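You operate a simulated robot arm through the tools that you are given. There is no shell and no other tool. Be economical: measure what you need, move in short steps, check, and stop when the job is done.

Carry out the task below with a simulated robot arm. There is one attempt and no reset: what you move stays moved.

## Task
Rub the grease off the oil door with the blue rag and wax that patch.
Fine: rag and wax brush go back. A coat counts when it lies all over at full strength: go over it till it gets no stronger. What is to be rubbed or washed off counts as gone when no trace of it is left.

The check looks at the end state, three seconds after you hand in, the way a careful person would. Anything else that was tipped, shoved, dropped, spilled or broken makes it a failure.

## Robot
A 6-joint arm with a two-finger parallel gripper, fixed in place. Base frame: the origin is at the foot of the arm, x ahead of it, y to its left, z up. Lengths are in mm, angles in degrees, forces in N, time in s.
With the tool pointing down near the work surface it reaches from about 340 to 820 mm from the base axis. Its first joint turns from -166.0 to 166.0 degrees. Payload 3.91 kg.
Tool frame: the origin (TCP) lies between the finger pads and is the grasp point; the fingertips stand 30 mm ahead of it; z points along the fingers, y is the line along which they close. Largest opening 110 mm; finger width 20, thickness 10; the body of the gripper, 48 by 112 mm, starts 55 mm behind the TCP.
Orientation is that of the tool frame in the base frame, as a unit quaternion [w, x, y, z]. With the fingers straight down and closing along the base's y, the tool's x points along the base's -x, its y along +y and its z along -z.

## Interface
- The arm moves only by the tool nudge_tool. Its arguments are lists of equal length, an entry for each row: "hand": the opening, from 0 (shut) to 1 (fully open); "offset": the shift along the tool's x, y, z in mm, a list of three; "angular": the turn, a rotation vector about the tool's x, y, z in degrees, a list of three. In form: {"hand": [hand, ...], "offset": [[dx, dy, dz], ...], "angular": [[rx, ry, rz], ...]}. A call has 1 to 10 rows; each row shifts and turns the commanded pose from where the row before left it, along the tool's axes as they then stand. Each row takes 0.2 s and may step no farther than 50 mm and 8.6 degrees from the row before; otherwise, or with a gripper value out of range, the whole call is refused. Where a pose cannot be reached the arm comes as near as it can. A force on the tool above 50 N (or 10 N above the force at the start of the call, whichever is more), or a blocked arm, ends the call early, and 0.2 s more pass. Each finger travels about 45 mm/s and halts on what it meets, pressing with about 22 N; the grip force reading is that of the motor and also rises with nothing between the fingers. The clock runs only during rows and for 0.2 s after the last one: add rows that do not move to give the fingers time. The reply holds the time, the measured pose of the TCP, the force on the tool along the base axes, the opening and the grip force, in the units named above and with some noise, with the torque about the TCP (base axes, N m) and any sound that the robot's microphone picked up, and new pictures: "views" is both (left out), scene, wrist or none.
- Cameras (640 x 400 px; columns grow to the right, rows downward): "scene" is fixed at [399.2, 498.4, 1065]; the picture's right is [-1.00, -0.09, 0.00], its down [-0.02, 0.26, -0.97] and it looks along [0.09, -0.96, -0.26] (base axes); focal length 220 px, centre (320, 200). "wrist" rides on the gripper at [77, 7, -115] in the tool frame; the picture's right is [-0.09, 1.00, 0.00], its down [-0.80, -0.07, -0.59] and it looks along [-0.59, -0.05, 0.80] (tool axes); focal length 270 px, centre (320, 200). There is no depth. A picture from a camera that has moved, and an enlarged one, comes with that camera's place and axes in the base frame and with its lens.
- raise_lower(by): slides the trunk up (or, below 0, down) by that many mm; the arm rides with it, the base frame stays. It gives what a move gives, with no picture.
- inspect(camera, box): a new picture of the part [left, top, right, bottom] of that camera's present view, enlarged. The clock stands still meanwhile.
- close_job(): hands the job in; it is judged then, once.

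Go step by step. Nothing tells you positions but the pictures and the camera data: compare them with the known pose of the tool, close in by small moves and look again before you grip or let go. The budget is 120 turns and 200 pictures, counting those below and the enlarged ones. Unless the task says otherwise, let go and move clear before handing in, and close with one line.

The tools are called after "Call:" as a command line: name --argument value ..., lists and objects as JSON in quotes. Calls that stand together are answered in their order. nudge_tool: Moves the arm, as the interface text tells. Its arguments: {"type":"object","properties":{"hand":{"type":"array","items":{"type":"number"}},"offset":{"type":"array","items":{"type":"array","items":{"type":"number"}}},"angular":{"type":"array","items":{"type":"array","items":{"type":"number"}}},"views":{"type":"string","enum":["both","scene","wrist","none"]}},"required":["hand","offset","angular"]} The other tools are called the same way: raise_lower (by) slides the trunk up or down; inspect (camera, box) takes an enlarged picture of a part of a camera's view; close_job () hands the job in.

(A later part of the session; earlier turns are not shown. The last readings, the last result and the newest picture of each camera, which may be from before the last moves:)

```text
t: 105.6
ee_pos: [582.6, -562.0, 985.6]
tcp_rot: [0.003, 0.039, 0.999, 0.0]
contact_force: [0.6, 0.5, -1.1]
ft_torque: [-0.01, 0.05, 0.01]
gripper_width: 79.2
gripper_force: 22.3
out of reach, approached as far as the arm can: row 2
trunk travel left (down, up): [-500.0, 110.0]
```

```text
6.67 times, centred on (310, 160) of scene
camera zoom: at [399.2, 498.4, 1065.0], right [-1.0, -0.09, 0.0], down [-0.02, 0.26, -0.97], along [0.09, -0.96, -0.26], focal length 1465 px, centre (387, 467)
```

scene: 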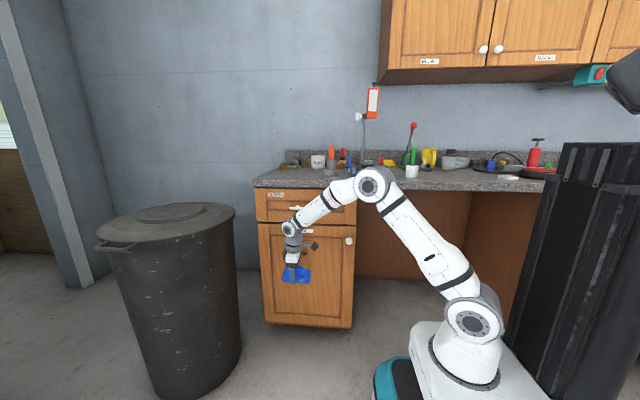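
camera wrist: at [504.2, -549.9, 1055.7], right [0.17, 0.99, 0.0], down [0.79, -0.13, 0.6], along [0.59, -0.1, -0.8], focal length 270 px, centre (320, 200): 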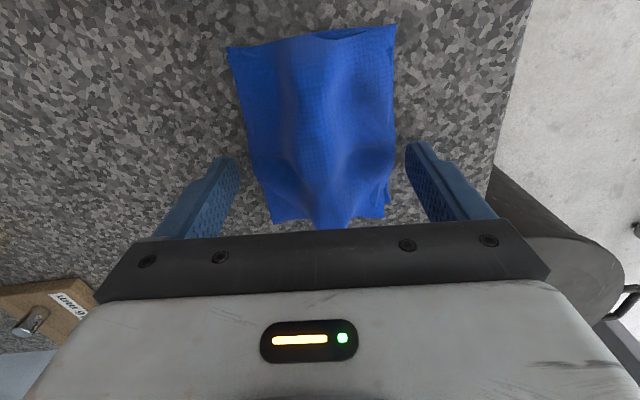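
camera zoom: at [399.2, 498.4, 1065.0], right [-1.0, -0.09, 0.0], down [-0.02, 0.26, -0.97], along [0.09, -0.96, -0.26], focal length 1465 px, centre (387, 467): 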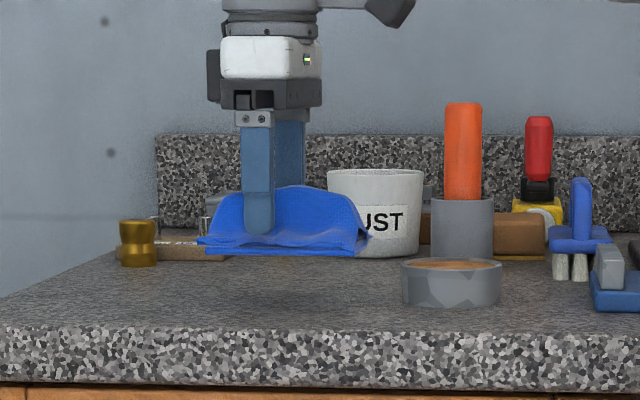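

The rag now protrudes about 14 mm below the fingertips. I'll go back to the door.

Call:
nudge_tool --hand '[0, 0, 0, 0, 0, 0, 0]' --offset '[[0, 40, -5], [0, 45, 0], [0, 45, 0], [0, 45, 0], [0, 45, 0], [0, 45, 0], [0, 0, 0]]' --angular '[[0, 0, -4.5], [0, 0, 0], [0, 0, 0], [0, 0, 0], [0, 0, 0], [0, 0, 0], [0, 0, 0]]' --views "none"

Call:
nudge_tool --hand '[0, 0, 0, 0, 0, 0, 0, 0, 0, 0]' --offset '[[0, 0, 0], [0, 0, 0], [0, 0, 0], [0, 0, 0], [0, 0, 0], [0, 0, 0], [0, 0, 0], [0, 0, 0], [0, 0, 0], [0, 0, 0]]' --angular '[[8, 0, 0], [8, 0, 0], [8, 0, 0], [8, 0, 0], [8, 0, 0], [8, 0, 0], [8, 0, 0], [8, 0, 0], [8, 0, 0], [8, 0, 0]]' --views "none"

Call:
nudge_tool --hand '[0, 0, 0]' --offset '[[0, 0, 0], [0, 0, 0], [0, 0, 0]]' --angular '[[5, 0, 0], [5, 0, 0], [0, 0, 0]]' --views "none"

Call:
raise_lower --by -400

Call:
raise_lower --by -50

```text
t: 107.2
ee_pos: [584.8, -297.2, 990.9]
tcp_rot: [0.003, 0.0, 1.0, -0.001]
contact_force: [0.8, 0.1, -0.6]
ft_torque: [0.0, 0.02, -0.01]
gripper_width: 79.2
gripper_force: 22.4
trunk travel left (down, up): [-500.0, 110.0]
```

```text
t: 109.4
ee_pos: [584.9, -294.4, 990.7]
tcp_rot: [0.003, 0.002, 0.765, -0.644]
contact_force: [0.2, 0.4, -0.3]
ft_torque: [0.02, -0.02, 0.0]
gripper_width: 79.2
gripper_force: 21.8
trunk travel left (down, up): [-500.0, 110.0]
```

```text
t: 110.2
ee_pos: [585.3, -295.8, 990.7]
tcp_rot: [-0.003, -0.003, -0.707, 0.707]
contact_force: [-0.1, 0.3, 0.0]
ft_torque: [0.06, -0.01, -0.01]
gripper_width: 79.3
gripper_force: 21.4
trunk travel left (down, up): [-500.0, 110.0]
```

```text
t: 114.0
ee_pos: [584.4, -294.5, 589.6]
tcp_rot: [-0.003, -0.003, -0.707, 0.707]
contact_force: [1.0, -0.2, -0.8]
ft_torque: [0.03, 0.01, 0.02]
gripper_width: 78.9
gripper_force: 21.9
trunk travel left (down, up): [-100.0, 510.0]
```

```text
t: 115.0
ee_pos: [585.0, -296.2, 540.5]
tcp_rot: [-0.003, -0.002, -0.707, 0.707]
contact_force: [0.3, 0.1, 0.3]
ft_torque: [0.01, -0.02, -0.02]
gripper_width: 79.3
gripper_force: 21.6
trunk travel left (down, up): [-50.0, 560.0]
```

Call:
nudge_tool --hand '[0, 0, 0, 0, 0, 0, 0]' --offset '[[10, 2, 40], [5, 0, 40], [0, 0, 33], [0, 0, 2], [0, 0, 1], [0, 0, 1], [0, 0, 0]]' --angular '[[0, 0, 0], [0, 0, 0], [0, 0, 0], [0, 0, 0], [0, 0, 0], [0, 0, 0], [0, 0, 0]]' --views "none"

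Call:
nudge_tool --hand '[0, 0, 0, 0]' --offset '[[0, 0, 1], [0, 0, 1], [0, 0, 1], [0, 0, 0]]' --angular '[[0, 0, 0], [0, 0, 0], [0, 0, 0], [0, 0, 0]]' --views "none"

```text
t: 116.6
ee_pos: [568.1, -412.6, 538.0]
tcp_rot: [-0.003, -0.003, -0.707, 0.708]
contact_force: [-0.9, -0.2, -1.0]
ft_torque: [0.01, -0.01, 0.01]
gripper_width: 79.6
gripper_force: 22.5
trunk travel left (down, up): [-50.0, 560.0]
```

```text
t: 117.6
ee_pos: [568.1, -415.8, 537.2]
tcp_rot: [-0.002, -0.002, -0.707, 0.707]
contact_force: [-4.8, 14.4, 1.2]
ft_torque: [0.02, -0.02, 0.48]
gripper_width: 79.1
gripper_force: 22.1
trunk travel left (down, up): [-50.0, 560.0]
```

Contact is at y≈-415.5 with the rag ahead of the fingertips. I'll make vertical strokes at moderate pressure and check.

Call:
nudge_tool --hand '[0, 0, 0, 0, 0, 0, 0, 0, 0, 0]' --offset '[[0, 12, 0.5], [0, 12, 0], [0, -12, 0], [0, -12, 0], [0, -12, 0], [0, -12, 0], [0, 12, 0], [0, 12, 0], [0, 12, 0], [0, -12, 0]]' --angular '[[0, 0, 0], [0, 0, 0], [0, 0, 0], [0, 0, 0], [0, 0, 0], [0, 0, 0], [0, 0, 0], [0, 0, 0], [0, 0, 0], [0, 0, 0]]' --views "none"

Call:
nudge_tool --hand '[0, 0, 0, 0, 0, 0, 0, 0, 0, 0]' --offset '[[0, 12, 0.5], [0, 12, 0], [0, -12, 0], [0, -12, 0], [0, -12, 0], [0, -12, 0], [0, 12, 0], [0, 12, 0], [0, 12, 0], [0, -12, 0]]' --angular '[[0, 0, 0], [0, 0, 0], [0, 0, 0], [0, 0, 0], [0, 0, 0], [0, 0, 0], [0, 0, 0], [0, 0, 0], [0, 0, 0], [0, 0, 0]]' --views "none"

Call:
nudge_tool --hand '[0, 0, 0, 0, 0]' --offset '[[0, 0, -40], [30, 0, -40], [50, 0, 0], [30, 0, 0], [0, 0, 0]]' --angular '[[0, 0, 0], [0, 0, 0], [0, 0, 0], [0, 0, 0], [0, 0, 0]]' --views "none"

Call:
inspect --camera "scene" --box '[280, 232, 340, 272]'

```text
t: 119.8
ee_pos: [568.1, -416.4, 535.3]
tcp_rot: [0.001, 0.001, 0.708, -0.706]
contact_force: [-1.3, 17.8, -9.1]
ft_torque: [0.47, -0.12, 0.05]
gripper_width: 79.2
gripper_force: 21.5
trunk travel left (down, up): [-50.0, 560.0]
```

```text
t: 122.0
ee_pos: [569.2, -416.9, 537.6]
tcp_rot: [-0.003, -0.002, -0.706, 0.708]
contact_force: [-0.9, 2.7, -0.9]
ft_torque: [-0.07, -0.04, 0.0]
gripper_width: 79.4
gripper_force: 21.8
trunk travel left (down, up): [-50.0, 560.0]
```

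```text
t: 123.2
ee_pos: [459.9, -339.3, 538.3]
tcp_rot: [0.003, 0.002, 0.707, -0.707]
contact_force: [-0.3, 0.3, -0.1]
ft_torque: [-0.01, -0.01, 0.01]
gripper_width: 79.3
gripper_force: 21.6
trunk travel left (down, up): [-50.0, 560.0]
```

```text
10.00 times, centred on (310, 252) of scene
camera zoom: at [399.2, 498.4, 1065.0], right [-1.0, -0.09, 0.0], down [-0.02, 0.26, -0.97], along [0.09, -0.96, -0.26], focal length 2198 px, centre (420, -320)
```

zoom: 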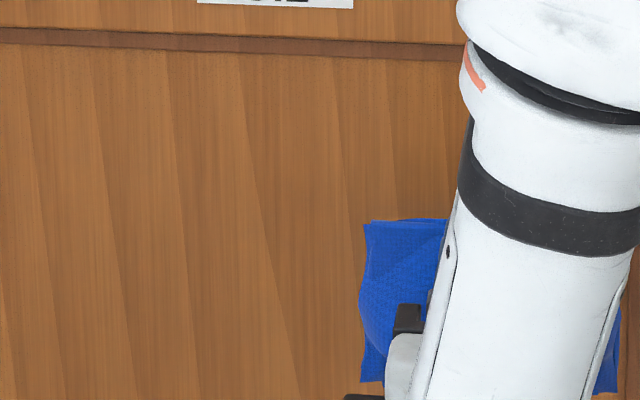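

The grease is fully gone. I'll take a closer look at the patch and bring the rag back up.

Call:
inspect --camera "scene" --box '[292, 240, 318, 264]'

Call:
nudge_tool --hand '[0, 0, 0, 0, 0]' --offset '[[-40, 0, -40], [-42, 0, 0], [-42, 0, 0], [0, 0, 0], [0, 0, 0]]' --angular '[[0, 0, 0], [0, 0, 0], [0, 0, 0], [0, 0, 0], [0, 0, 0]]' --views "none"

Call:
nudge_tool --hand '[0, 0, 0, 0, 0, 0, 0, 0, 0, 0]' --offset '[[0, 0, 0], [0, 0, 0], [0, 0, 0], [0, 0, 0], [0, 0, 0], [0, 0, 0], [0, 0, 0], [0, 0, 0], [0, 0, 0], [0, 0, 0]]' --angular '[[-8.5, 0, 0], [-8.5, 0, 0], [-8.5, 0, 0], [-8.5, 0, 0], [-8.5, 0, 0], [-8.5, 0, 0], [-8.5, 0, 0], [-8.5, 0, 0], [-8.5, 0, 0], [-8.5, 0, 0]]' --views "none"

Call:
raise_lower --by 400

Call:
raise_lower --by 50

Call:
nudge_tool --hand '[0, 0]' --offset '[[0, 0, 0], [0, 0, 0]]' --angular '[[-5, 0, 0], [0, 0, 0]]' --views "none"

```text
16.00 times, centred on (305, 252) of scene
camera zoom: at [399.2, 498.4, 1065.0], right [-1.0, -0.09, 0.0], down [-0.02, 0.26, -0.97], along [0.09, -0.96, -0.26], focal length 3516 px, centre (560, -632)
```

zoom: 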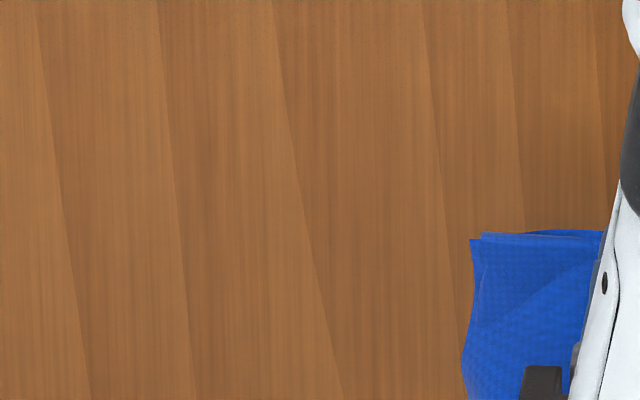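

```text
refused: row 1 steps farther than a row can; nothing moved
```

```text
t: 125.4
ee_pos: [459.8, -337.8, 536.4]
tcp_rot: [0.003, 0.0, 0.999, -0.044]
contact_force: [0.2, -0.2, 0.0]
ft_torque: [-0.02, 0.02, -0.01]
gripper_width: 79.4
gripper_force: 22.8
trunk travel left (down, up): [-50.0, 560.0]
```

```text
t: 129.2
ee_pos: [459.5, -336.9, 938.1]
tcp_rot: [0.004, 0.0, 0.999, -0.044]
contact_force: [-0.6, -0.2, -0.3]
ft_torque: [0.0, 0.01, -0.02]
gripper_width: 79.0
gripper_force: 22.2
trunk travel left (down, up): [-450.0, 160.0]
```

```text
t: 130.1
ee_pos: [458.9, -337.1, 986.8]
tcp_rot: [0.004, 0.0, 0.999, -0.044]
contact_force: [-0.6, 0.6, -0.6]
ft_torque: [0.01, -0.01, 0.02]
gripper_width: 79.2
gripper_force: 21.9
trunk travel left (down, up): [-500.0, 110.0]
```

```text
t: 130.7
ee_pos: [460.5, -336.6, 987.1]
tcp_rot: [0.003, 0.0, 1.0, 0.0]
contact_force: [-0.4, -0.5, -1.5]
ft_torque: [0.03, 0.0, 0.0]
gripper_width: 79.3
gripper_force: 21.8
trunk travel left (down, up): [-500.0, 110.0]
```

The first move was refused but nothing was touched; the tool is upright at (460, -337, 987). I'll move over the rag's original place.

Call:
nudge_tool --hand '[0, 0, 0, 0, 0, 0, 0, 0, 0, 0]' --offset '[[-41, 0, 0], [-41, 0, 0], [-41, 0, 0], [0, -45, 0], [0, -45, 0], [0, -45, 0], [0, -45, 0], [0, -44, 0], [0, 0, 0], [0, 0, 0]]' --angular '[[0, 0, 0], [0, 0, 0], [0, 0, 0], [0, 0, 0], [0, 0, 0], [0, 0, 0], [0, 0, 0], [0, 0, 0], [0, 0, 4.5], [0, 0, 0]]' --views "wrist"

Call:
inspect --camera "scene" --box '[270, 130, 350, 190]'

```text
t: 132.9
ee_pos: [581.2, -558.9, 989.8]
tcp_rot: [0.003, 0.04, 0.999, 0.0]
contact_force: [-0.5, -0.1, -0.6]
ft_torque: [-0.01, -0.02, 0.02]
gripper_width: 79.6
gripper_force: 22.5
trunk travel left (down, up): [-500.0, 110.0]
camera wrist: at [503.8, -545.1, 1103.1], right [0.17, 0.99, 0.0], down [0.79, -0.13, 0.6], along [0.59, -0.1, -0.8], focal length 270 px, centre (320, 200)
```

wrist: 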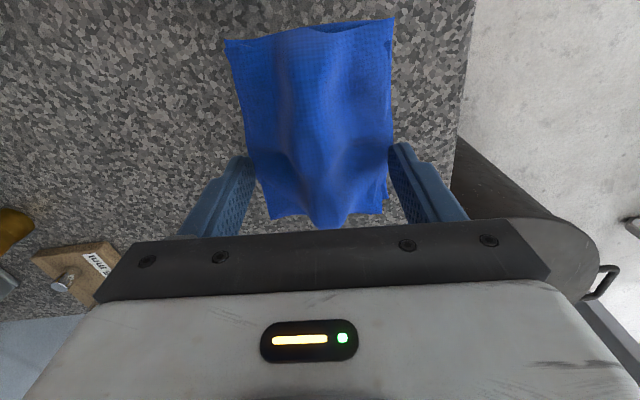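

```text
6.67 times, centred on (310, 160) of scene
camera zoom: at [399.2, 498.4, 1065.0], right [-1.0, -0.09, 0.0], down [-0.02, 0.26, -0.97], along [0.09, -0.96, -0.26], focal length 1465 px, centre (387, 467)
```

zoom: 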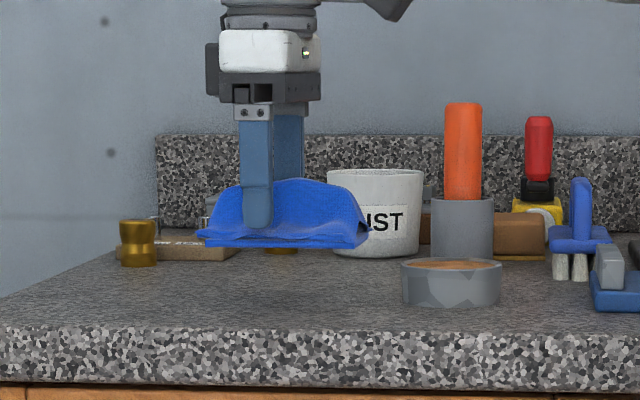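

Call:
nudge_tool --hand '[0, 0, 0, 0, 0, 0, 0]' --offset '[[-3, -4, 15], [0, 0, 15], [0, 0, 8], [0, 0, 3], [0, 0, 2], [0, 0, 1], [0, 0, 0]]' --angular '[[0, 0, 0], [0, 0, 0], [0, 0, 0], [0, 0, 0], [0, 0, 0], [0, 0, 0], [0, 0, 0]]' --views "none"

```text
t: 134.5
ee_pos: [582.4, -561.7, 943.4]
tcp_rot: [0.003, 0.039, 0.999, 0.0]
contact_force: [0.8, -0.6, 1.8]
ft_torque: [-0.12, 0.07, 0.08]
gripper_width: 79.3
gripper_force: 22.0
out of reach, approached as far as the arm can: row 1
trunk travel left (down, up): [-500.0, 110.0]
```

Call:
nudge_tool --hand '[1, 1, 1, 1, 1, 1, 1, 1]' --offset '[[0, 0, 0], [0, 0, 0], [0, 0, 0], [0, 0, -5], [0, 0, -20], [20, 0, -30], [40, 0, -30], [0, 0, 0]]' --angular '[[0, 0, 0], [0, 0, 0], [0, 0, 0], [0, 0, 0], [0, 0, 0], [0, 0, 0], [0, 0, 0], [0, 0, 0]]' --views "wrist"

Call:
inspect --camera "scene" --box '[275, 140, 355, 190]'

```text
t: 136.3
ee_pos: [520.2, -553.7, 1028.5]
tcp_rot: [0.003, 0.039, 0.999, 0.001]
contact_force: [0.1, 1.0, 0.8]
ft_torque: [0.01, 0.0, 0.03]
gripper_width: 110.2
gripper_force: 0.0
trunk travel left (down, up): [-500.0, 110.0]
camera wrist: at [442.3, -540.7, 1142.9], right [0.17, 0.99, 0.0], down [0.79, -0.13, 0.6], along [0.59, -0.1, -0.8], focal length 270 px, centre (320, 200)
```

wrist: 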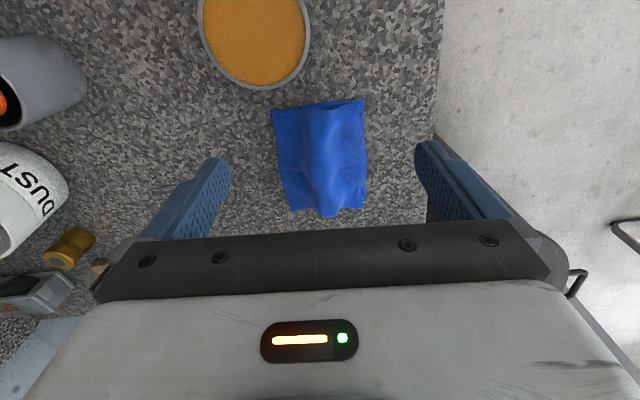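

```text
8.00 times, centred on (315, 165) of scene
camera zoom: at [399.2, 498.4, 1065.0], right [-1.0, -0.09, 0.0], down [-0.02, 0.26, -0.97], along [0.09, -0.96, -0.26], focal length 1758 px, centre (360, 480)
```

zoom: 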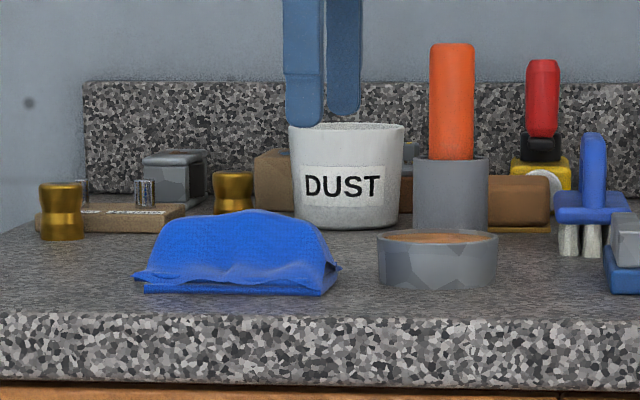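

The rag is back in place. Next is the brush: the grey pot is at about (450, -735), too far for a vertical grip, so I'll approach with the tool tilted. First I retreat, turn toward it and tilt up.

Call:
nudge_tool --hand '[1, 1, 1, 1, 1, 1, 1, 1, 1, 1]' --offset '[[35, 17, -14], [35, 17, -14], [35, 17, -14], [35, 17, -14], [35, 17, -14], [0, 0, 0], [0, 0, 0], [0, 0, 0], [0, 0, 0], [0, 0, 0]]' --angular '[[0, 0, 0], [0, 0, 0], [0, 0, 0], [0, 0, 0], [0, 0, 0], [0, 0, 8.5], [0, 0, 8.5], [0, 0, 8.5], [0, 0, 8.5], [0, 0, 8.5]]' --views "none"

Call:
nudge_tool --hand '[1, 1, 1, 1, 1, 1, 1, 1, 1, 1]' --offset '[[0, 0, 0], [0, 0, 0], [0, 0, 0], [0, 0, 0], [0, 0, 0], [0, 0, 0], [0, 0, 0], [0, 0, 0], [0, 0, 0], [0, 0, 0]]' --angular '[[0, 0, 8.5], [0, 0, 3], [0, -8.5, 0], [0, -8.5, 0], [0, -8.5, 0], [0, -8.5, 0], [0, -8.5, 0], [0, -8.5, 0], [0, -8.5, 0], [0, 0, 0]]' --views "both"

```text
t: 138.5
ee_pos: [355.3, -459.0, 1097.8]
tcp_rot: [0.003, 0.401, 0.916, 0.0]
contact_force: [-0.4, -0.2, 0.2]
ft_torque: [-0.02, 0.03, -0.02]
gripper_width: 110.1
gripper_force: 0.0
trunk travel left (down, up): [-500.0, 110.0]
```

```text
t: 140.7
ee_pos: [354.9, -458.0, 1097.8]
tcp_rot: [0.436, 0.424, 0.756, -0.242]
contact_force: [-0.8, -0.4, 0.4]
ft_torque: [-0.01, 0.03, 0.02]
gripper_width: 110.2
gripper_force: 0.0
trunk travel left (down, up): [-500.0, 110.0]
camera wrist: at [286.5, -336.5, 1088.3], right [0.87, 0.48, 0.08], down [-0.12, 0.06, 0.99], along [0.47, -0.87, 0.11], focal length 270 px, centre (320, 200)
```

scene: 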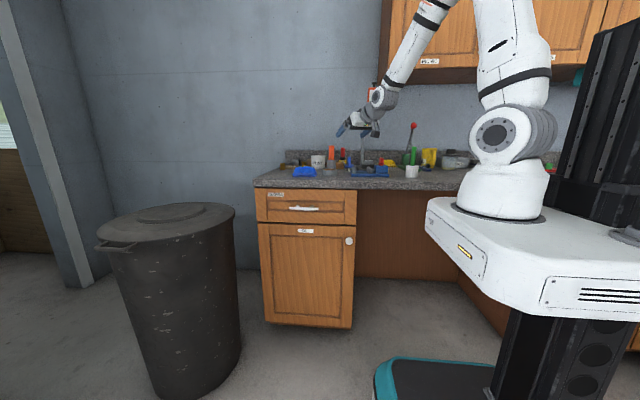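
wrist: 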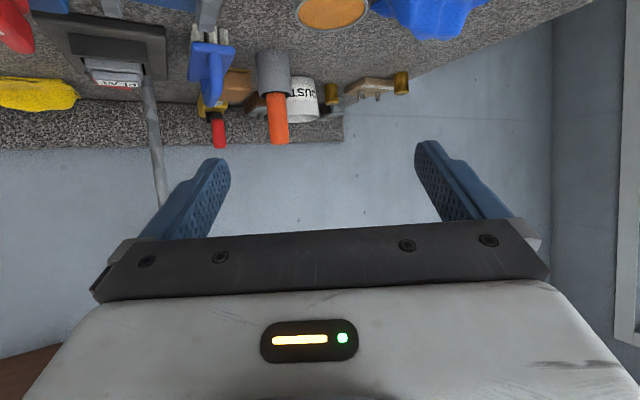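

The camera now sits below the gripper and shows the orange handle near (456, -768), with its top at z≈1041. I'll move to a pre-grasp point 100 mm back along the tool axis.

Call:
nudge_tool --hand '[0.6, 0.6, 0.6, 0.6, 0.6, 0.6, 0.6]' --offset '[[-15.6, -12.6, 35.4], [-15.6, -12.6, 35.4], [-15.6, -12.6, 35.4], [-15.6, -12.6, 35.4], [-15.6, -12.6, 35.4], [-15.6, -12.6, 35.4], [0, 0, 0]]' --angular '[[0, 0, 0], [0, 0, 0], [0, 0, 0], [0, 0, 0], [0, 0, 0], [0, 0, 0], [0, 0, 0]]' --views "both"

Call:
inspect --camera "scene" --box '[290, 110, 390, 180]'

```text
t: 142.3
ee_pos: [407.6, -695.5, 1070.1]
tcp_rot: [0.435, 0.425, 0.756, -0.241]
contact_force: [0.8, 0.0, 0.7]
ft_torque: [0.0, 0.03, 0.0]
gripper_width: 65.8
gripper_force: 0.1
trunk travel left (down, up): [-500.0, 110.0]
camera wrist: at [340.8, -573.8, 1061.4], right [0.87, 0.48, 0.08], down [-0.12, 0.05, 0.99], along [0.47, -0.87, 0.11], focal length 270 px, centre (320, 200)
```

scene: 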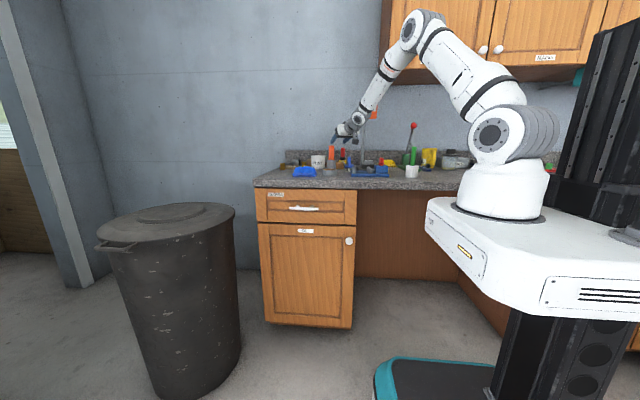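
wrist: 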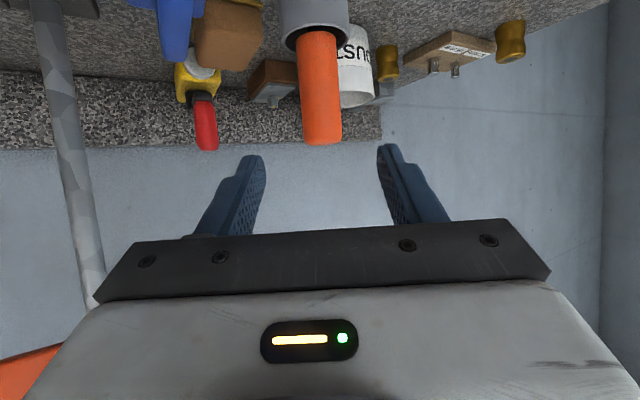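

```text
5.71 times, centred on (340, 145) of scene
camera zoom: at [399.2, 498.4, 1065.0], right [-1.0, -0.09, 0.0], down [-0.02, 0.26, -0.97], along [0.09, -0.96, -0.26], focal length 1256 px, centre (206, 514)
```

zoom: 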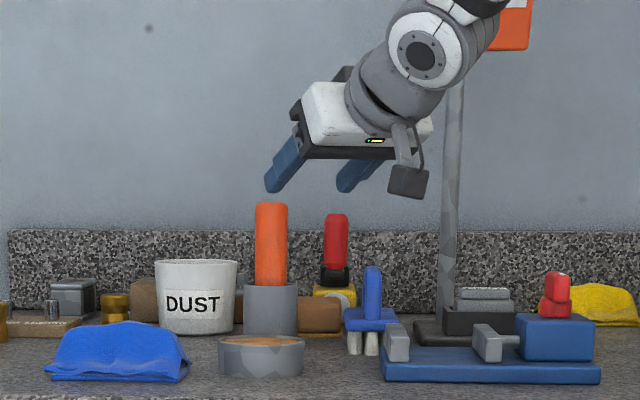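

The handle lines up with the tool's centre plane, about 75 mm ahead. I'll advance 55 mm and look again.

Call:
nudge_tool --hand '[0.6, 0.6, 0.6, 0.6]' --offset '[[4, 0, 20], [4, 0, 20], [0, 0, 15], [0, 0, 0]]' --angular '[[0, 0, 0], [0, 0, 0], [0, 0, 0], [0, 0, 0]]' --views "wrist"

Call:
inspect --camera "scene" --box '[290, 110, 390, 180]'

```text
t: 143.3
ee_pos: [432.0, -731.9, 1034.3]
tcp_rot: [0.435, 0.425, 0.756, -0.241]
contact_force: [-0.7, -0.2, -0.2]
ft_torque: [-0.01, -0.01, 0.04]
gripper_width: 66.3
gripper_force: 0.1
trunk travel left (down, up): [-500.0, 110.0]
camera wrist: at [365.9, -610.2, 1025.8], right [0.87, 0.48, 0.08], down [-0.12, 0.05, 0.99], along [0.47, -0.87, 0.11], focal length 270 px, centre (320, 200)
```

wrist: 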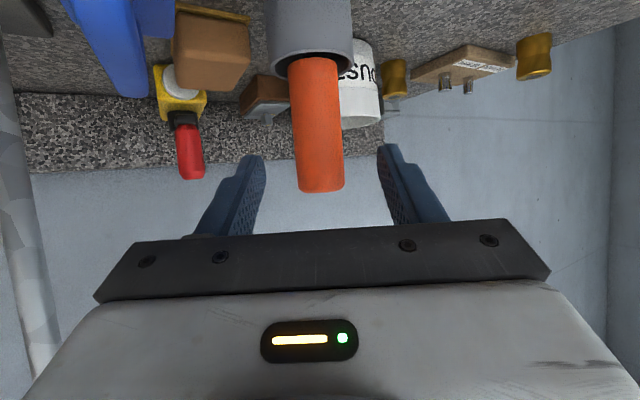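

```text
5.71 times, centred on (340, 145) of scene
camera zoom: at [399.2, 498.4, 1065.0], right [-1.0, -0.09, 0.0], down [-0.02, 0.26, -0.97], along [0.09, -0.96, -0.26], focal length 1256 px, centre (206, 514)
```

zoom: 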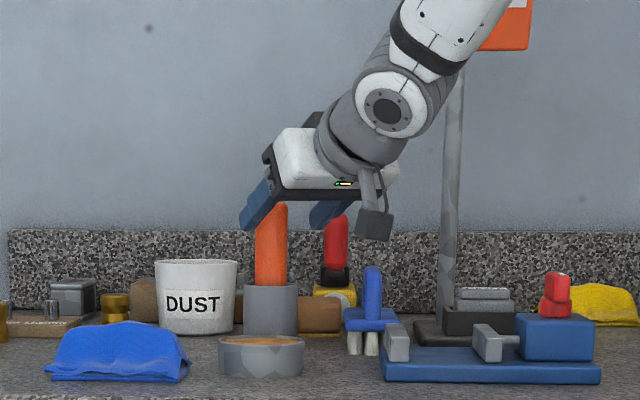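

The handle is about 50 mm ahead, near (455, -768). I'll shift up a little to clear the DUST cup's rim and advance onto the handle with a narrower opening.

Call:
nudge_tool --hand '[0.48, 0.48, 0.48, 0.48]' --offset '[[-14, 0, 8], [0, 0, 17], [0, 0, 17], [0, 0, 0]]' --angular '[[0, 0, 0], [0, 0, 0], [0, 0, 0], [0, 0, 0]]' --views "wrist"

Call:
inspect --camera "scene" --box '[300, 125, 370, 175]'

```text
t: 144.3
ee_pos: [454.3, -770.1, 1026.2]
tcp_rot: [0.436, 0.425, 0.756, -0.242]
contact_force: [-0.6, -0.6, 0.5]
ft_torque: [0.0, 0.02, -0.01]
gripper_width: 53.0
gripper_force: 0.0
trunk travel left (down, up): [-500.0, 110.0]
camera wrist: at [387.1, -647.6, 1016.6], right [0.87, 0.48, 0.08], down [-0.12, 0.05, 0.99], along [0.47, -0.87, 0.11], focal length 270 px, centre (320, 200)
```

wrist: 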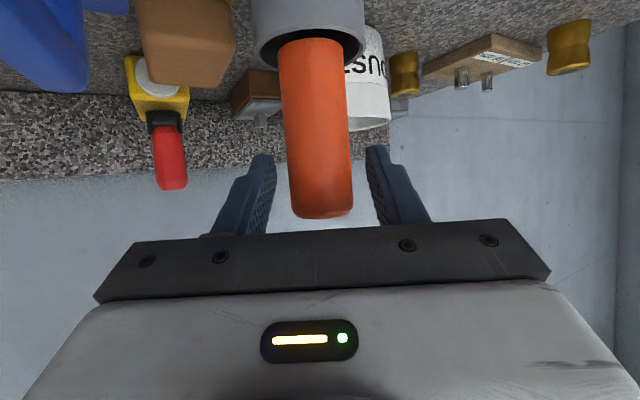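

```text
8.00 times, centred on (335, 150) of scene
camera zoom: at [399.2, 498.4, 1065.0], right [-1.0, -0.09, 0.0], down [-0.02, 0.26, -0.97], along [0.09, -0.96, -0.26], focal length 1758 px, centre (200, 600)
```

zoom: 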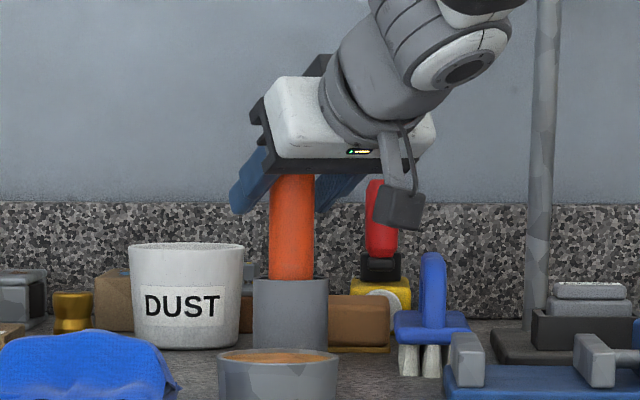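

The handle is between the pads, so I'll close on it.

Call:
nudge_tool --hand '[0.3, 0, 0, 0, 0, 0]' --offset '[[0, 0, 0], [0, 0, 0], [0, 0, 0], [0, 0, 0], [0, 0, 0], [0, 0, 0]]' --angular '[[0, 0, 0], [0, 0, 0], [0, 0, 0], [0, 0, 0], [0, 0, 0], [0, 0, 0]]' --views "wrist"

```text
t: 145.7
ee_pos: [453.9, -770.4, 1025.6]
tcp_rot: [0.436, 0.425, 0.755, -0.242]
contact_force: [0.9, -0.3, 1.0]
ft_torque: [-0.05, -0.03, -0.01]
gripper_width: 30.7
gripper_force: 22.5
trunk travel left (down, up): [-500.0, 110.0]
camera wrist: at [387.0, -647.4, 1016.6], right [0.87, 0.48, 0.08], down [-0.12, 0.05, 0.99], along [0.47, -0.87, 0.11], focal length 270 px, centre (320, 200)
```

wrist: 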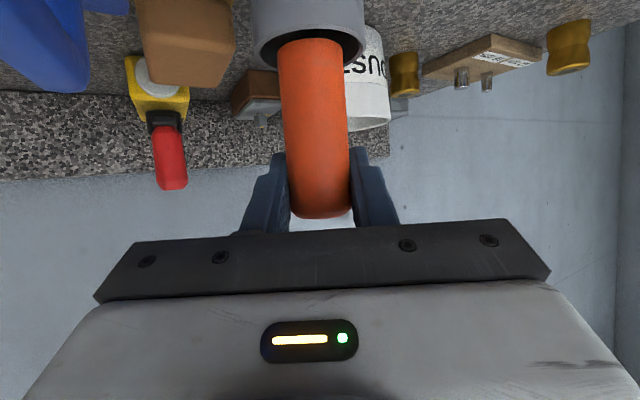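

The handle is gripped at 30.7 mm. I'll lift it straight up out of the pot.

Call:
nudge_tool --hand '[0, 0, 0, 0, 0, 0]' --offset '[[-8.64, 0, -5.03], [-17.3, 0, -10.1], [-17.3, 0, -10.1], [-17.3, 0, -10.1], [-17.3, 0, -10.1], [0, 0, 0]]' --angular '[[0, 0, 0], [0, 0, 0], [0, 0, 0], [0, 0, 0], [0, 0, 0], [0, 0, 0]]' --views "wrist"

Call:
inspect --camera "scene" --box '[300, 120, 380, 170]'

```text
t: 147.1
ee_pos: [452.9, -770.3, 1115.5]
tcp_rot: [0.435, 0.425, 0.757, -0.24]
contact_force: [0.5, 0.2, -0.4]
ft_torque: [-0.02, -0.01, 0.01]
gripper_width: 30.2
gripper_force: 22.1
trunk travel left (down, up): [-500.0, 110.0]
camera wrist: at [386.6, -647.5, 1106.9], right [0.87, 0.48, 0.08], down [-0.12, 0.05, 0.99], along [0.47, -0.87, 0.11], focal length 270 px, centre (320, 200)
```

wrist: 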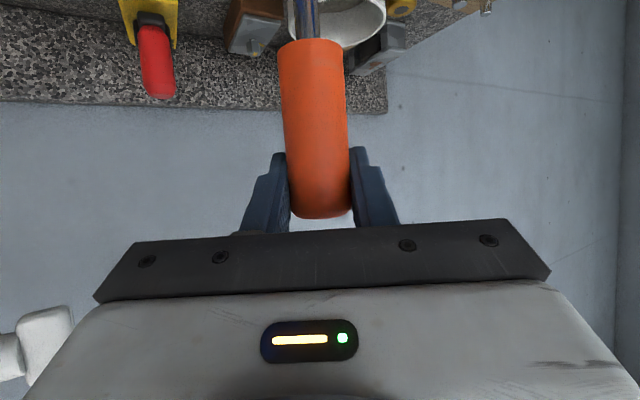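

```text
8.00 times, centred on (340, 145) of scene
camera zoom: at [399.2, 498.4, 1065.0], right [-1.0, -0.09, 0.0], down [-0.02, 0.26, -0.97], along [0.09, -0.96, -0.26], focal length 1758 px, centre (160, 640)
```

zoom: 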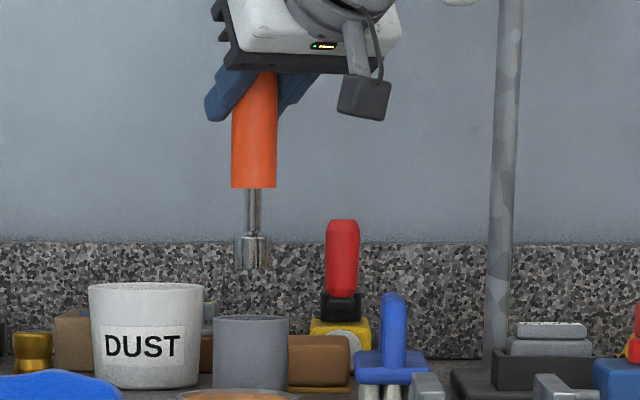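

It's a socket driver, not a brush, so I'll put it back exactly where it was. The green-handled one, which has a flat ferrule, must be the wax brush.

Call:
nudge_tool --hand '[0, 0, 0, 0, 0, 0]' --offset '[[17.3, 0, 10.1], [17.3, 0, 10.1], [17.3, 0, 10.1], [17.3, 0, 10.1], [7, 0, 4], [0, 0, 0]]' --angular '[[0, 0, 0], [0, 0, 0], [0, 0, 0], [0, 0, 0], [0, 0, 0], [0, 0, 0]]' --views "wrist"

Call:
inspect --camera "scene" --box '[300, 125, 370, 175]'

```text
t: 148.5
ee_pos: [454.1, -769.8, 1028.5]
tcp_rot: [0.435, 0.425, 0.756, -0.242]
contact_force: [-0.3, 0.0, -0.9]
ft_torque: [0.0, 0.03, 0.02]
gripper_width: 30.3
gripper_force: 21.9
trunk travel left (down, up): [-500.0, 110.0]
camera wrist: at [387.6, -647.2, 1019.3], right [0.87, 0.48, 0.08], down [-0.12, 0.05, 0.99], along [0.47, -0.87, 0.11], focal length 270 px, centre (320, 200)
```

wrist: 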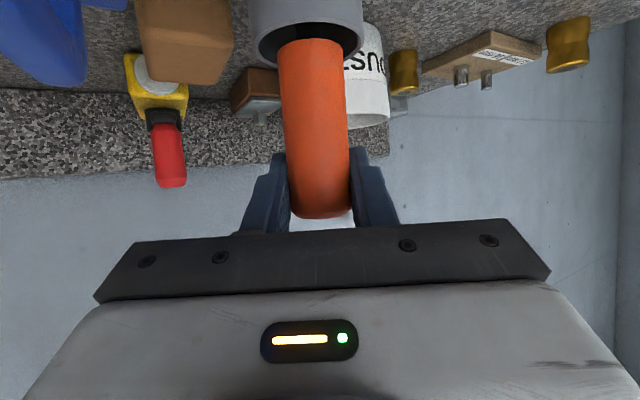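

```text
8.00 times, centred on (335, 150) of scene
camera zoom: at [399.2, 498.4, 1065.0], right [-1.0, -0.09, 0.0], down [-0.02, 0.26, -0.97], along [0.09, -0.96, -0.26], focal length 1758 px, centre (200, 600)
```

zoom: 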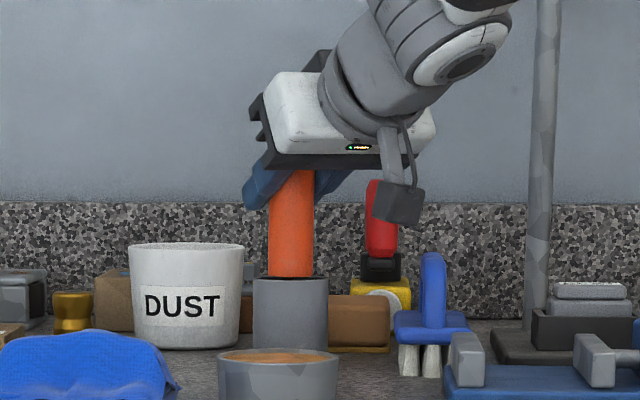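

Nearly seated. I'll lower it the last 3 mm and check the contact force.

Call:
nudge_tool --hand '[0, 0, 0, 0]' --offset '[[0.9, 0, 0.5], [0.9, 0, 0.5], [0.7, 0, 0.4], [0, 0, 0]]' --angular '[[0, 0, 0], [0, 0, 0], [0, 0, 0], [0, 0, 0]]' --views "none"

```text
t: 149.5
ee_pos: [454.2, -768.9, 1026.0]
tcp_rot: [0.436, 0.425, 0.756, -0.241]
contact_force: [0.5, 0.7, -0.3]
ft_torque: [0.01, 0.0, 0.0]
gripper_width: 30.0
gripper_force: 21.6
trunk travel left (down, up): [-500.0, 110.0]
```

Call:
nudge_tool --hand '[0, 0.48, 0.48, 0.48, 0.48, 0.48, 0.48, 0.48]' --offset '[[0.5, 0, 0.3], [0, 0, 0], [0, 0, 0], [0, 0, 0], [0, 0, -25], [0, 0, -40], [0, 0, -40], [0, 0, 0]]' --angular '[[0, 0, 0], [0, 0, 0], [0, 0, 0], [0, 0, 0], [0, 0, 0], [0, 0, 0], [0, 0, 0], [0, 0, 0]]' --views "wrist"

Call:
inspect --camera "scene" --box '[275, 140, 355, 190]'

Call:
inspect --camera "scene" --box '[385, 140, 465, 190]'

```text
t: 151.3
ee_pos: [406.4, -692.7, 1077.6]
tcp_rot: [0.435, 0.424, 0.757, -0.24]
contact_force: [-1.5, 0.1, -0.2]
ft_torque: [0.0, -0.02, 0.0]
gripper_width: 52.9
gripper_force: 0.1
trunk travel left (down, up): [-500.0, 110.0]
camera wrist: at [339.1, -570.6, 1068.3], right [0.87, 0.48, 0.08], down [-0.12, 0.05, 0.99], along [0.47, -0.87, 0.11], focal length 270 px, centre (320, 200)
```

wrist: 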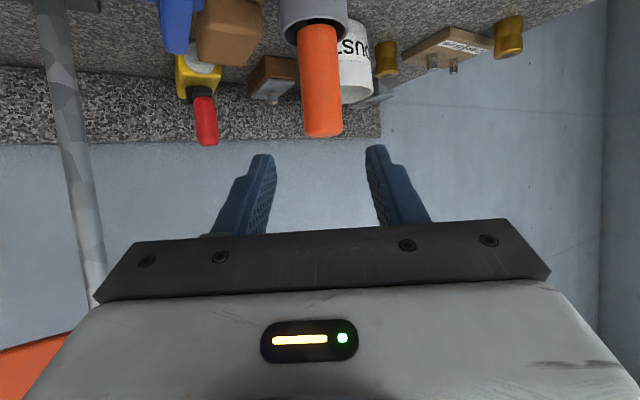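

```text
8.00 times, centred on (315, 165) of scene
camera zoom: at [399.2, 498.4, 1065.0], right [-1.0, -0.09, 0.0], down [-0.02, 0.26, -0.97], along [0.09, -0.96, -0.26], focal length 1758 px, centre (360, 480)
```

zoom: 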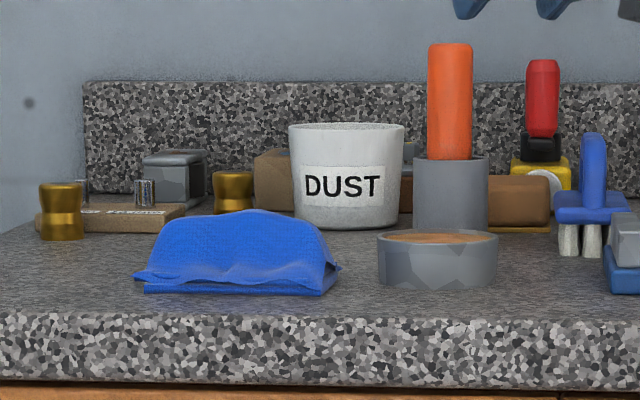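

```text
8.00 times, centred on (425, 165) of scene
camera zoom: at [399.2, 498.4, 1065.0], right [-1.0, -0.09, 0.0], down [-0.02, 0.26, -0.97], along [0.09, -0.96, -0.26], focal length 1758 px, centre (-520, 480)
```

zoom: 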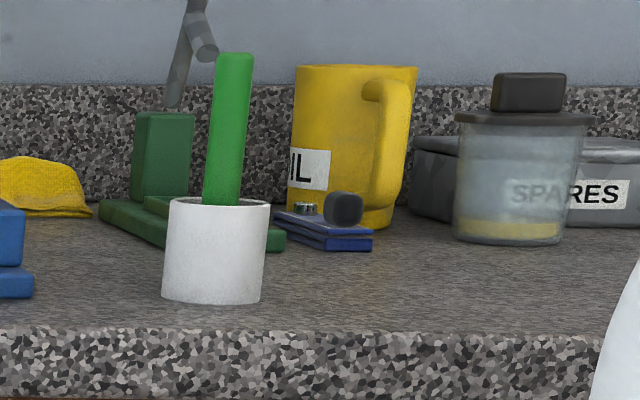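

The socket driver is back exactly as it was. The green brush stands vertically at about (70, -559) with its top at z≈1040, so I can grip it with the tool pointing straight down. I'll retreat and set the tool upright.

Call:
nudge_tool --hand '[0.6, 0.6, 0.6, 0.6, 0.6, 0.6, 0.6, 0.6, 0.6, 0.6]' --offset '[[19, 6, -39.5], [19, 6, -39.5], [19, 6, -39.5], [19, 6, -39.5], [19, 6, -39.5], [19, 6, -39.5], [0, 0, 0], [0, 0, 0], [0, 0, 0], [0, 0, 0]]' --angular '[[0, 0, 0], [0, 0, 0], [0, 0, 0], [0, 0, 0], [0, 0, 0], [0, 0, 0], [0, 8.5, 0], [0, 8.5, 0], [0, 8.5, 0], [0, 8.5, 0]]' --views "none"

Call:
nudge_tool --hand '[0.6, 0.6, 0.6, 0.6, 0.6, 0.6, 0.6, 0.6, 0.6, 0.6]' --offset '[[0, 0, 0], [0, 0, 0], [0, 0, 0], [0, 0, 0], [0, 0, 0], [0, 0, 0], [0, 0, 0], [0, 0, 0], [0, 0, 0], [0, 0, 0]]' --angular '[[0, 8.5, 0], [0, 8.5, 0], [0, 8.5, 0], [0, 0, -8.5], [0, 0, -8.5], [0, 0, -8.5], [0, 0, -8.5], [0, 0, -8.5], [0, 0, -8.5], [0, 0, -7.3]]' --views "none"

```text
t: 153.5
ee_pos: [321.6, -443.2, 1105.2]
tcp_rot: [0.307, 0.504, 0.802, -0.091]
contact_force: [-3.9, -0.1, -1.8]
ft_torque: [-0.09, -0.17, 0.2]
gripper_width: 66.1
gripper_force: 0.0
out of reach, approached as far as the arm can: row 8, 9
trunk travel left (down, up): [-500.0, 110.0]
```

```text
t: 155.7
ee_pos: [275.1, -449.6, 1066.0]
tcp_rot: [0.122, -0.025, 0.991, -0.056]
contact_force: [0.3, 0.2, 0.1]
ft_torque: [0.02, 0.0, 0.01]
gripper_width: 66.1
gripper_force: 0.1
out of reach, approached as far as the arm can: row 1, 2, 3
trunk travel left (down, up): [-500.0, 110.0]
```

Call:
nudge_tool --hand '[0.6, 0.6, 0.6, 0.6]' --offset '[[0, 0, 0], [0, 0, 0], [0, 0, 0], [0, 0, 0]]' --angular '[[0, 7, 0], [0, 7, 0], [-6, 0, 0], [0, 0, 0]]' --views "both"

```text
t: 156.7
ee_pos: [274.5, -450.0, 1066.2]
tcp_rot: [0.122, -0.032, 0.992, -0.003]
contact_force: [0.7, 0.1, 0.4]
ft_torque: [0.0, 0.04, 0.01]
gripper_width: 66.3
gripper_force: 0.0
out of reach, approached as far as the arm can: row 1, 2
trunk travel left (down, up): [-500.0, 110.0]
camera wrist: at [170.9, -447.1, 1158.3], right [0.03, 1.0, 0.01], down [0.64, -0.02, 0.77], along [0.77, -0.01, -0.64], focal length 270 px, centre (320, 200)
```

scene: 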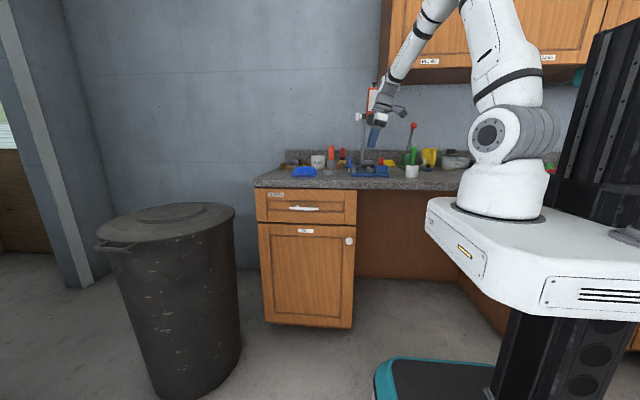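
wrist: 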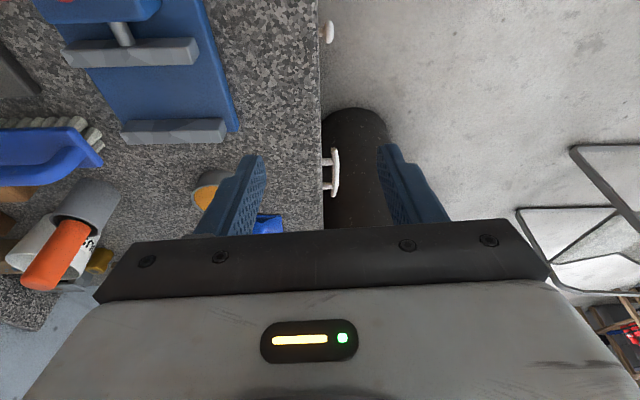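

The pose solver seems stuck on a joint limit at this close radius. I'll move outward a bit and then straighten.

Call:
nudge_tool --hand '[0.6, 0.6, 0.6, 0.6, 0.6, 0.6]' --offset '[[-30, -15, -10], [-30, -15, -10], [0, 0, 0], [0, 0, 0], [0, 0, 0], [0, 0, 0]]' --angular '[[0, 0, 0], [0, 0, 0], [0, 5, 0], [0, 5, 0], [0, 4, 0], [0, 0, 0]]' --views "none"

```text
t: 158.1
ee_pos: [328.7, -474.3, 1097.5]
tcp_rot: [0.128, -0.031, 0.991, -0.002]
contact_force: [-0.1, -0.2, 0.1]
ft_torque: [-0.01, 0.02, -0.01]
gripper_width: 66.3
gripper_force: 0.0
out of reach, approached as far as the arm can: row 3, 4, 5
trunk travel left (down, up): [-500.0, 110.0]
```

I'll back-track to the earlier tilted pose that worked, then straighten from there.

Call:
nudge_tool --hand '[0.6, 0.6, 0.6, 0.6, 0.6, 0.6, 0.6, 0.6, 0.6]' --offset '[[0, 0, 0], [0, 0, 0], [0, 0, 0], [0, 0, 0], [0, 0, 0], [0, 0, 0], [0, 0, 0], [0, 0, 0], [0, 0, 0]]' --angular '[[0, 0, 8.5], [0, 0, 8.5], [0, 0, 8.5], [0, 0, 8.5], [0, 0, 8.5], [0, 0, 8.5], [0, 0, 7.3], [0, 0, 0], [0, 0, 0]]' --views "none"

```text
t: 160.1
ee_pos: [328.6, -475.7, 1097.6]
tcp_rot: [0.113, 0.457, 0.88, 0.061]
contact_force: [-0.7, -0.4, -0.1]
ft_torque: [-0.01, 0.01, 0.02]
gripper_width: 65.9
gripper_force: 0.1
trunk travel left (down, up): [-500.0, 110.0]
```

Call:
nudge_tool --hand '[0.6, 0.6, 0.6]' --offset '[[0, 0, 0], [0, 0, 0], [0, 0, 0]]' --angular '[[6, 4.2, 0], [6, 4.2, 0], [0, 0, 0]]' --views "none"

```text
t: 160.9
ee_pos: [327.8, -474.2, 1097.7]
tcp_rot: [0.114, 0.456, 0.881, 0.06]
contact_force: [-0.4, 0.0, 1.1]
ft_torque: [-0.01, 0.02, -0.03]
gripper_width: 66.3
gripper_force: 0.0
out of reach, approached as far as the arm can: row 1, 2
trunk travel left (down, up): [-500.0, 110.0]
```

Call:
nudge_tool --hand '[0.6, 0.6, 0.6, 0.6, 0.6, 0.6, 0.6, 0.6]' --offset '[[0, 0, 0], [0, 0, 0], [0, 0, 0], [0, 0, 0], [0, 0, 0], [0, 0, 0], [0, 0, 0], [0, 0, 0]]' --angular '[[0, -8.5, 0], [0, -8.5, 0], [0, -8.5, 0], [0, -8.5, 0], [0, -8.5, 0], [0, -8.5, 0], [0, -8.5, 0], [0, 0, 0]]' --views "both"

```text
t: 162.7
ee_pos: [329.5, -475.5, 1097.9]
tcp_rot: [0.535, 0.426, 0.709, -0.173]
contact_force: [0.4, 0.2, -0.5]
ft_torque: [-0.03, 0.0, 0.01]
gripper_width: 65.9
gripper_force: 0.1
trunk travel left (down, up): [-500.0, 110.0]
camera wrist: at [258.2, -357.1, 1070.9], right [0.79, 0.54, 0.29], down [-0.37, 0.04, 0.93], along [0.49, -0.84, 0.23], focal length 270 px, centre (320, 200)
```

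scene: 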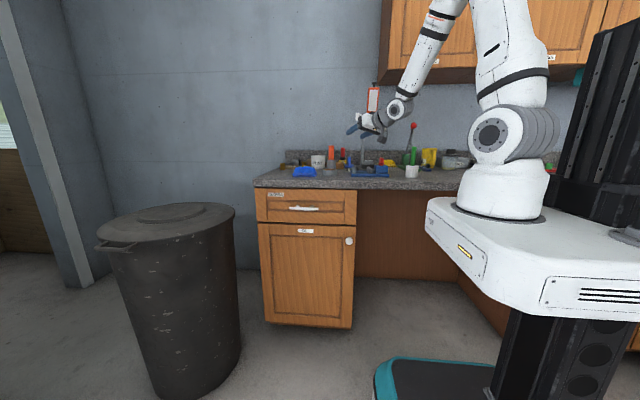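
wrist: 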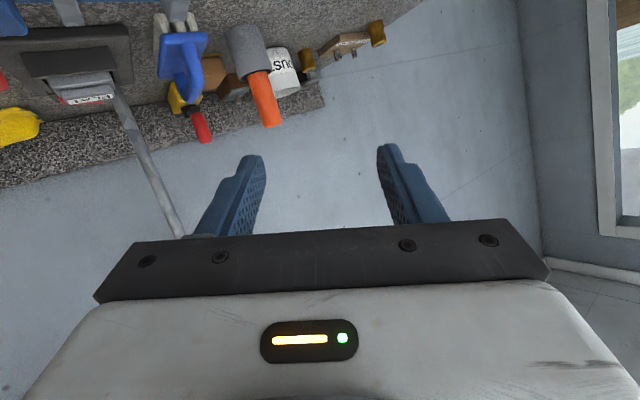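

I think the wrist crossed a singularity while out of the arm's plane. I'll align the tool exactly with the arm plane and straighten again.

Call:
nudge_tool --hand '[0.6, 0.6, 0.6, 0.6, 0.6, 0.6, 0.6, 0.6, 0.6, 0.6]' --offset '[[0, 0, 0], [0, 0, 0], [0, 0, 0], [0, 0, 0], [0, 0, 0], [0, 0, 0], [0, 0, 0], [0, 0, 0], [0, 0, 0], [0, 0, 0]]' --angular '[[0, 0, -6.5], [0, 0, -6.5], [5.95, 0, 2.36], [0, 8.5, 0], [0, 8.5, 0], [0, 8.5, 0], [0, 8.5, 0], [0, 8.5, 0], [0, 8.5, 0], [0, 8.5, 0]]' --views "none"

```text
t: 164.9
ee_pos: [310.7, -474.0, 1074.7]
tcp_rot: [0.174, 0.438, 0.881, -0.031]
contact_force: [-0.4, 0.0, 0.3]
ft_torque: [0.0, 0.0, 0.0]
gripper_width: 65.8
gripper_force: 0.0
out of reach, approached as far as the arm can: row 6, 7, 9, 10
trunk travel left (down, up): [-500.0, 110.0]
```

Call:
nudge_tool --hand '[0.6, 0.6, 0.6, 0.6, 0.6, 0.6, 0.6]' --offset '[[-35, 10.5, 8.3], [-35, 10.5, 8.3], [-35, 10.5, 8.3], [0, 0, 0], [0, 0, 0], [0, 0, 0], [0, 0, 0]]' --angular '[[0, 0, 0], [0, 0, 0], [0, 0, 0], [1.9, 6.5, 0], [1.9, 6.5, 0], [1.9, 6.5, 0], [0, 0, 0]]' --views "none"

```text
t: 166.5
ee_pos: [360.3, -530.7, 1050.9]
tcp_rot: [0.127, 0.432, 0.892, 0.043]
contact_force: [0.5, 0.6, 0.5]
ft_torque: [0.0, 0.0, 0.01]
gripper_width: 65.9
gripper_force: 0.1
out of reach, approached as far as the arm can: row 1, 2, 3, 4, 5, 6
trunk travel left (down, up): [-500.0, 110.0]
```

A forearm joint appears to be at its end stop; rolling works but tilting on this side does not. I'll unwind it by tilting up, swinging to the other side, then coming down.

Call:
nudge_tool --hand '[0.6, 0.6, 0.6, 0.6, 0.6, 0.6, 0.6, 0.6]' --offset '[[-6.2, 6.2, -31.8], [0, 0, 0], [0, 0, 0], [0, 0, 0], [0, 0, 0], [0, 0, 0], [0, 0, 0], [0, 0, 0]]' --angular '[[0, 0, 0], [2.17, -7.77, 0], [2.17, -7.77, 0], [2.17, -7.77, 0], [2.17, -7.77, 0], [2.17, -7.77, 0], [2.17, -7.77, 0], [2.17, -7.77, 0]]' --views "none"

```text
t: 168.3
ee_pos: [371.4, -522.9, 1083.5]
tcp_rot: [0.441, 0.396, 0.775, -0.22]
contact_force: [-2.2, -2.2, 0.8]
ft_torque: [0.12, -0.1, 0.07]
gripper_width: 66.2
gripper_force: 0.2
out of reach, approached as far as the arm can: row 7
trunk travel left (down, up): [-500.0, 110.0]
```

Call:
nudge_tool --hand '[0.6, 0.6, 0.6, 0.6, 0.6, 0.6]' --offset '[[0, 0, 0], [0, 0, 0], [0, 0, 0], [0, 0, 0], [0, 0, 0], [0, 0, 0]]' --angular '[[7.3, 0, 4.4], [7.3, 0, 4.4], [7.3, 0, 4.4], [7.3, 0, 4.4], [7.3, 0, 4.4], [0, 0, 0]]' --views "none"

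Call:
nudge_tool --hand '[0.6, 0.6, 0.6, 0.6, 0.6, 0.6]' --offset '[[0, 0, 0], [0, 0, 0], [0, 0, 0], [0, 0, 0], [0, 0, 0], [0, 0, 0]]' --angular '[[0, 8.5, 0], [0, 8.5, 0], [0, 8.5, 0], [0, 8.5, 0], [0, 8.5, 0], [0, 0, 0]]' --views "scene"

```text
t: 169.7
ee_pos: [369.5, -525.6, 1084.4]
tcp_rot: [0.325, 0.669, 0.565, -0.359]
contact_force: [0.2, 0.6, -0.3]
ft_torque: [-0.01, 0.02, 0.02]
gripper_width: 66.0
gripper_force: 0.1
trunk travel left (down, up): [-500.0, 110.0]
```

```text
t: 171.1
ee_pos: [369.5, -522.3, 1081.0]
tcp_rot: [0.115, 0.75, 0.64, -0.118]
contact_force: [0.1, -0.8, -0.2]
ft_torque: [0.03, -0.02, -0.03]
gripper_width: 65.9
gripper_force: 0.2
out of reach, approached as far as the arm can: row 5
trunk travel left (down, up): [-500.0, 110.0]
```

scene: 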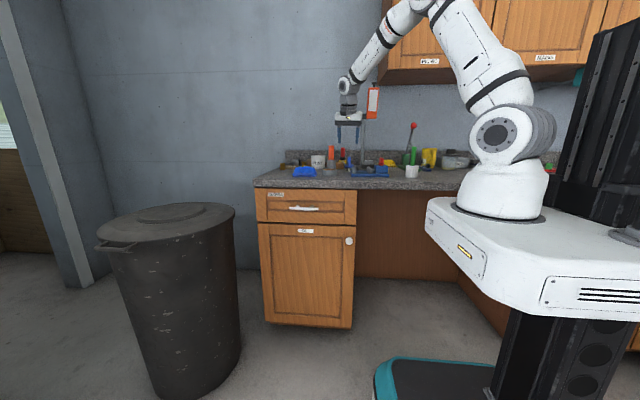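

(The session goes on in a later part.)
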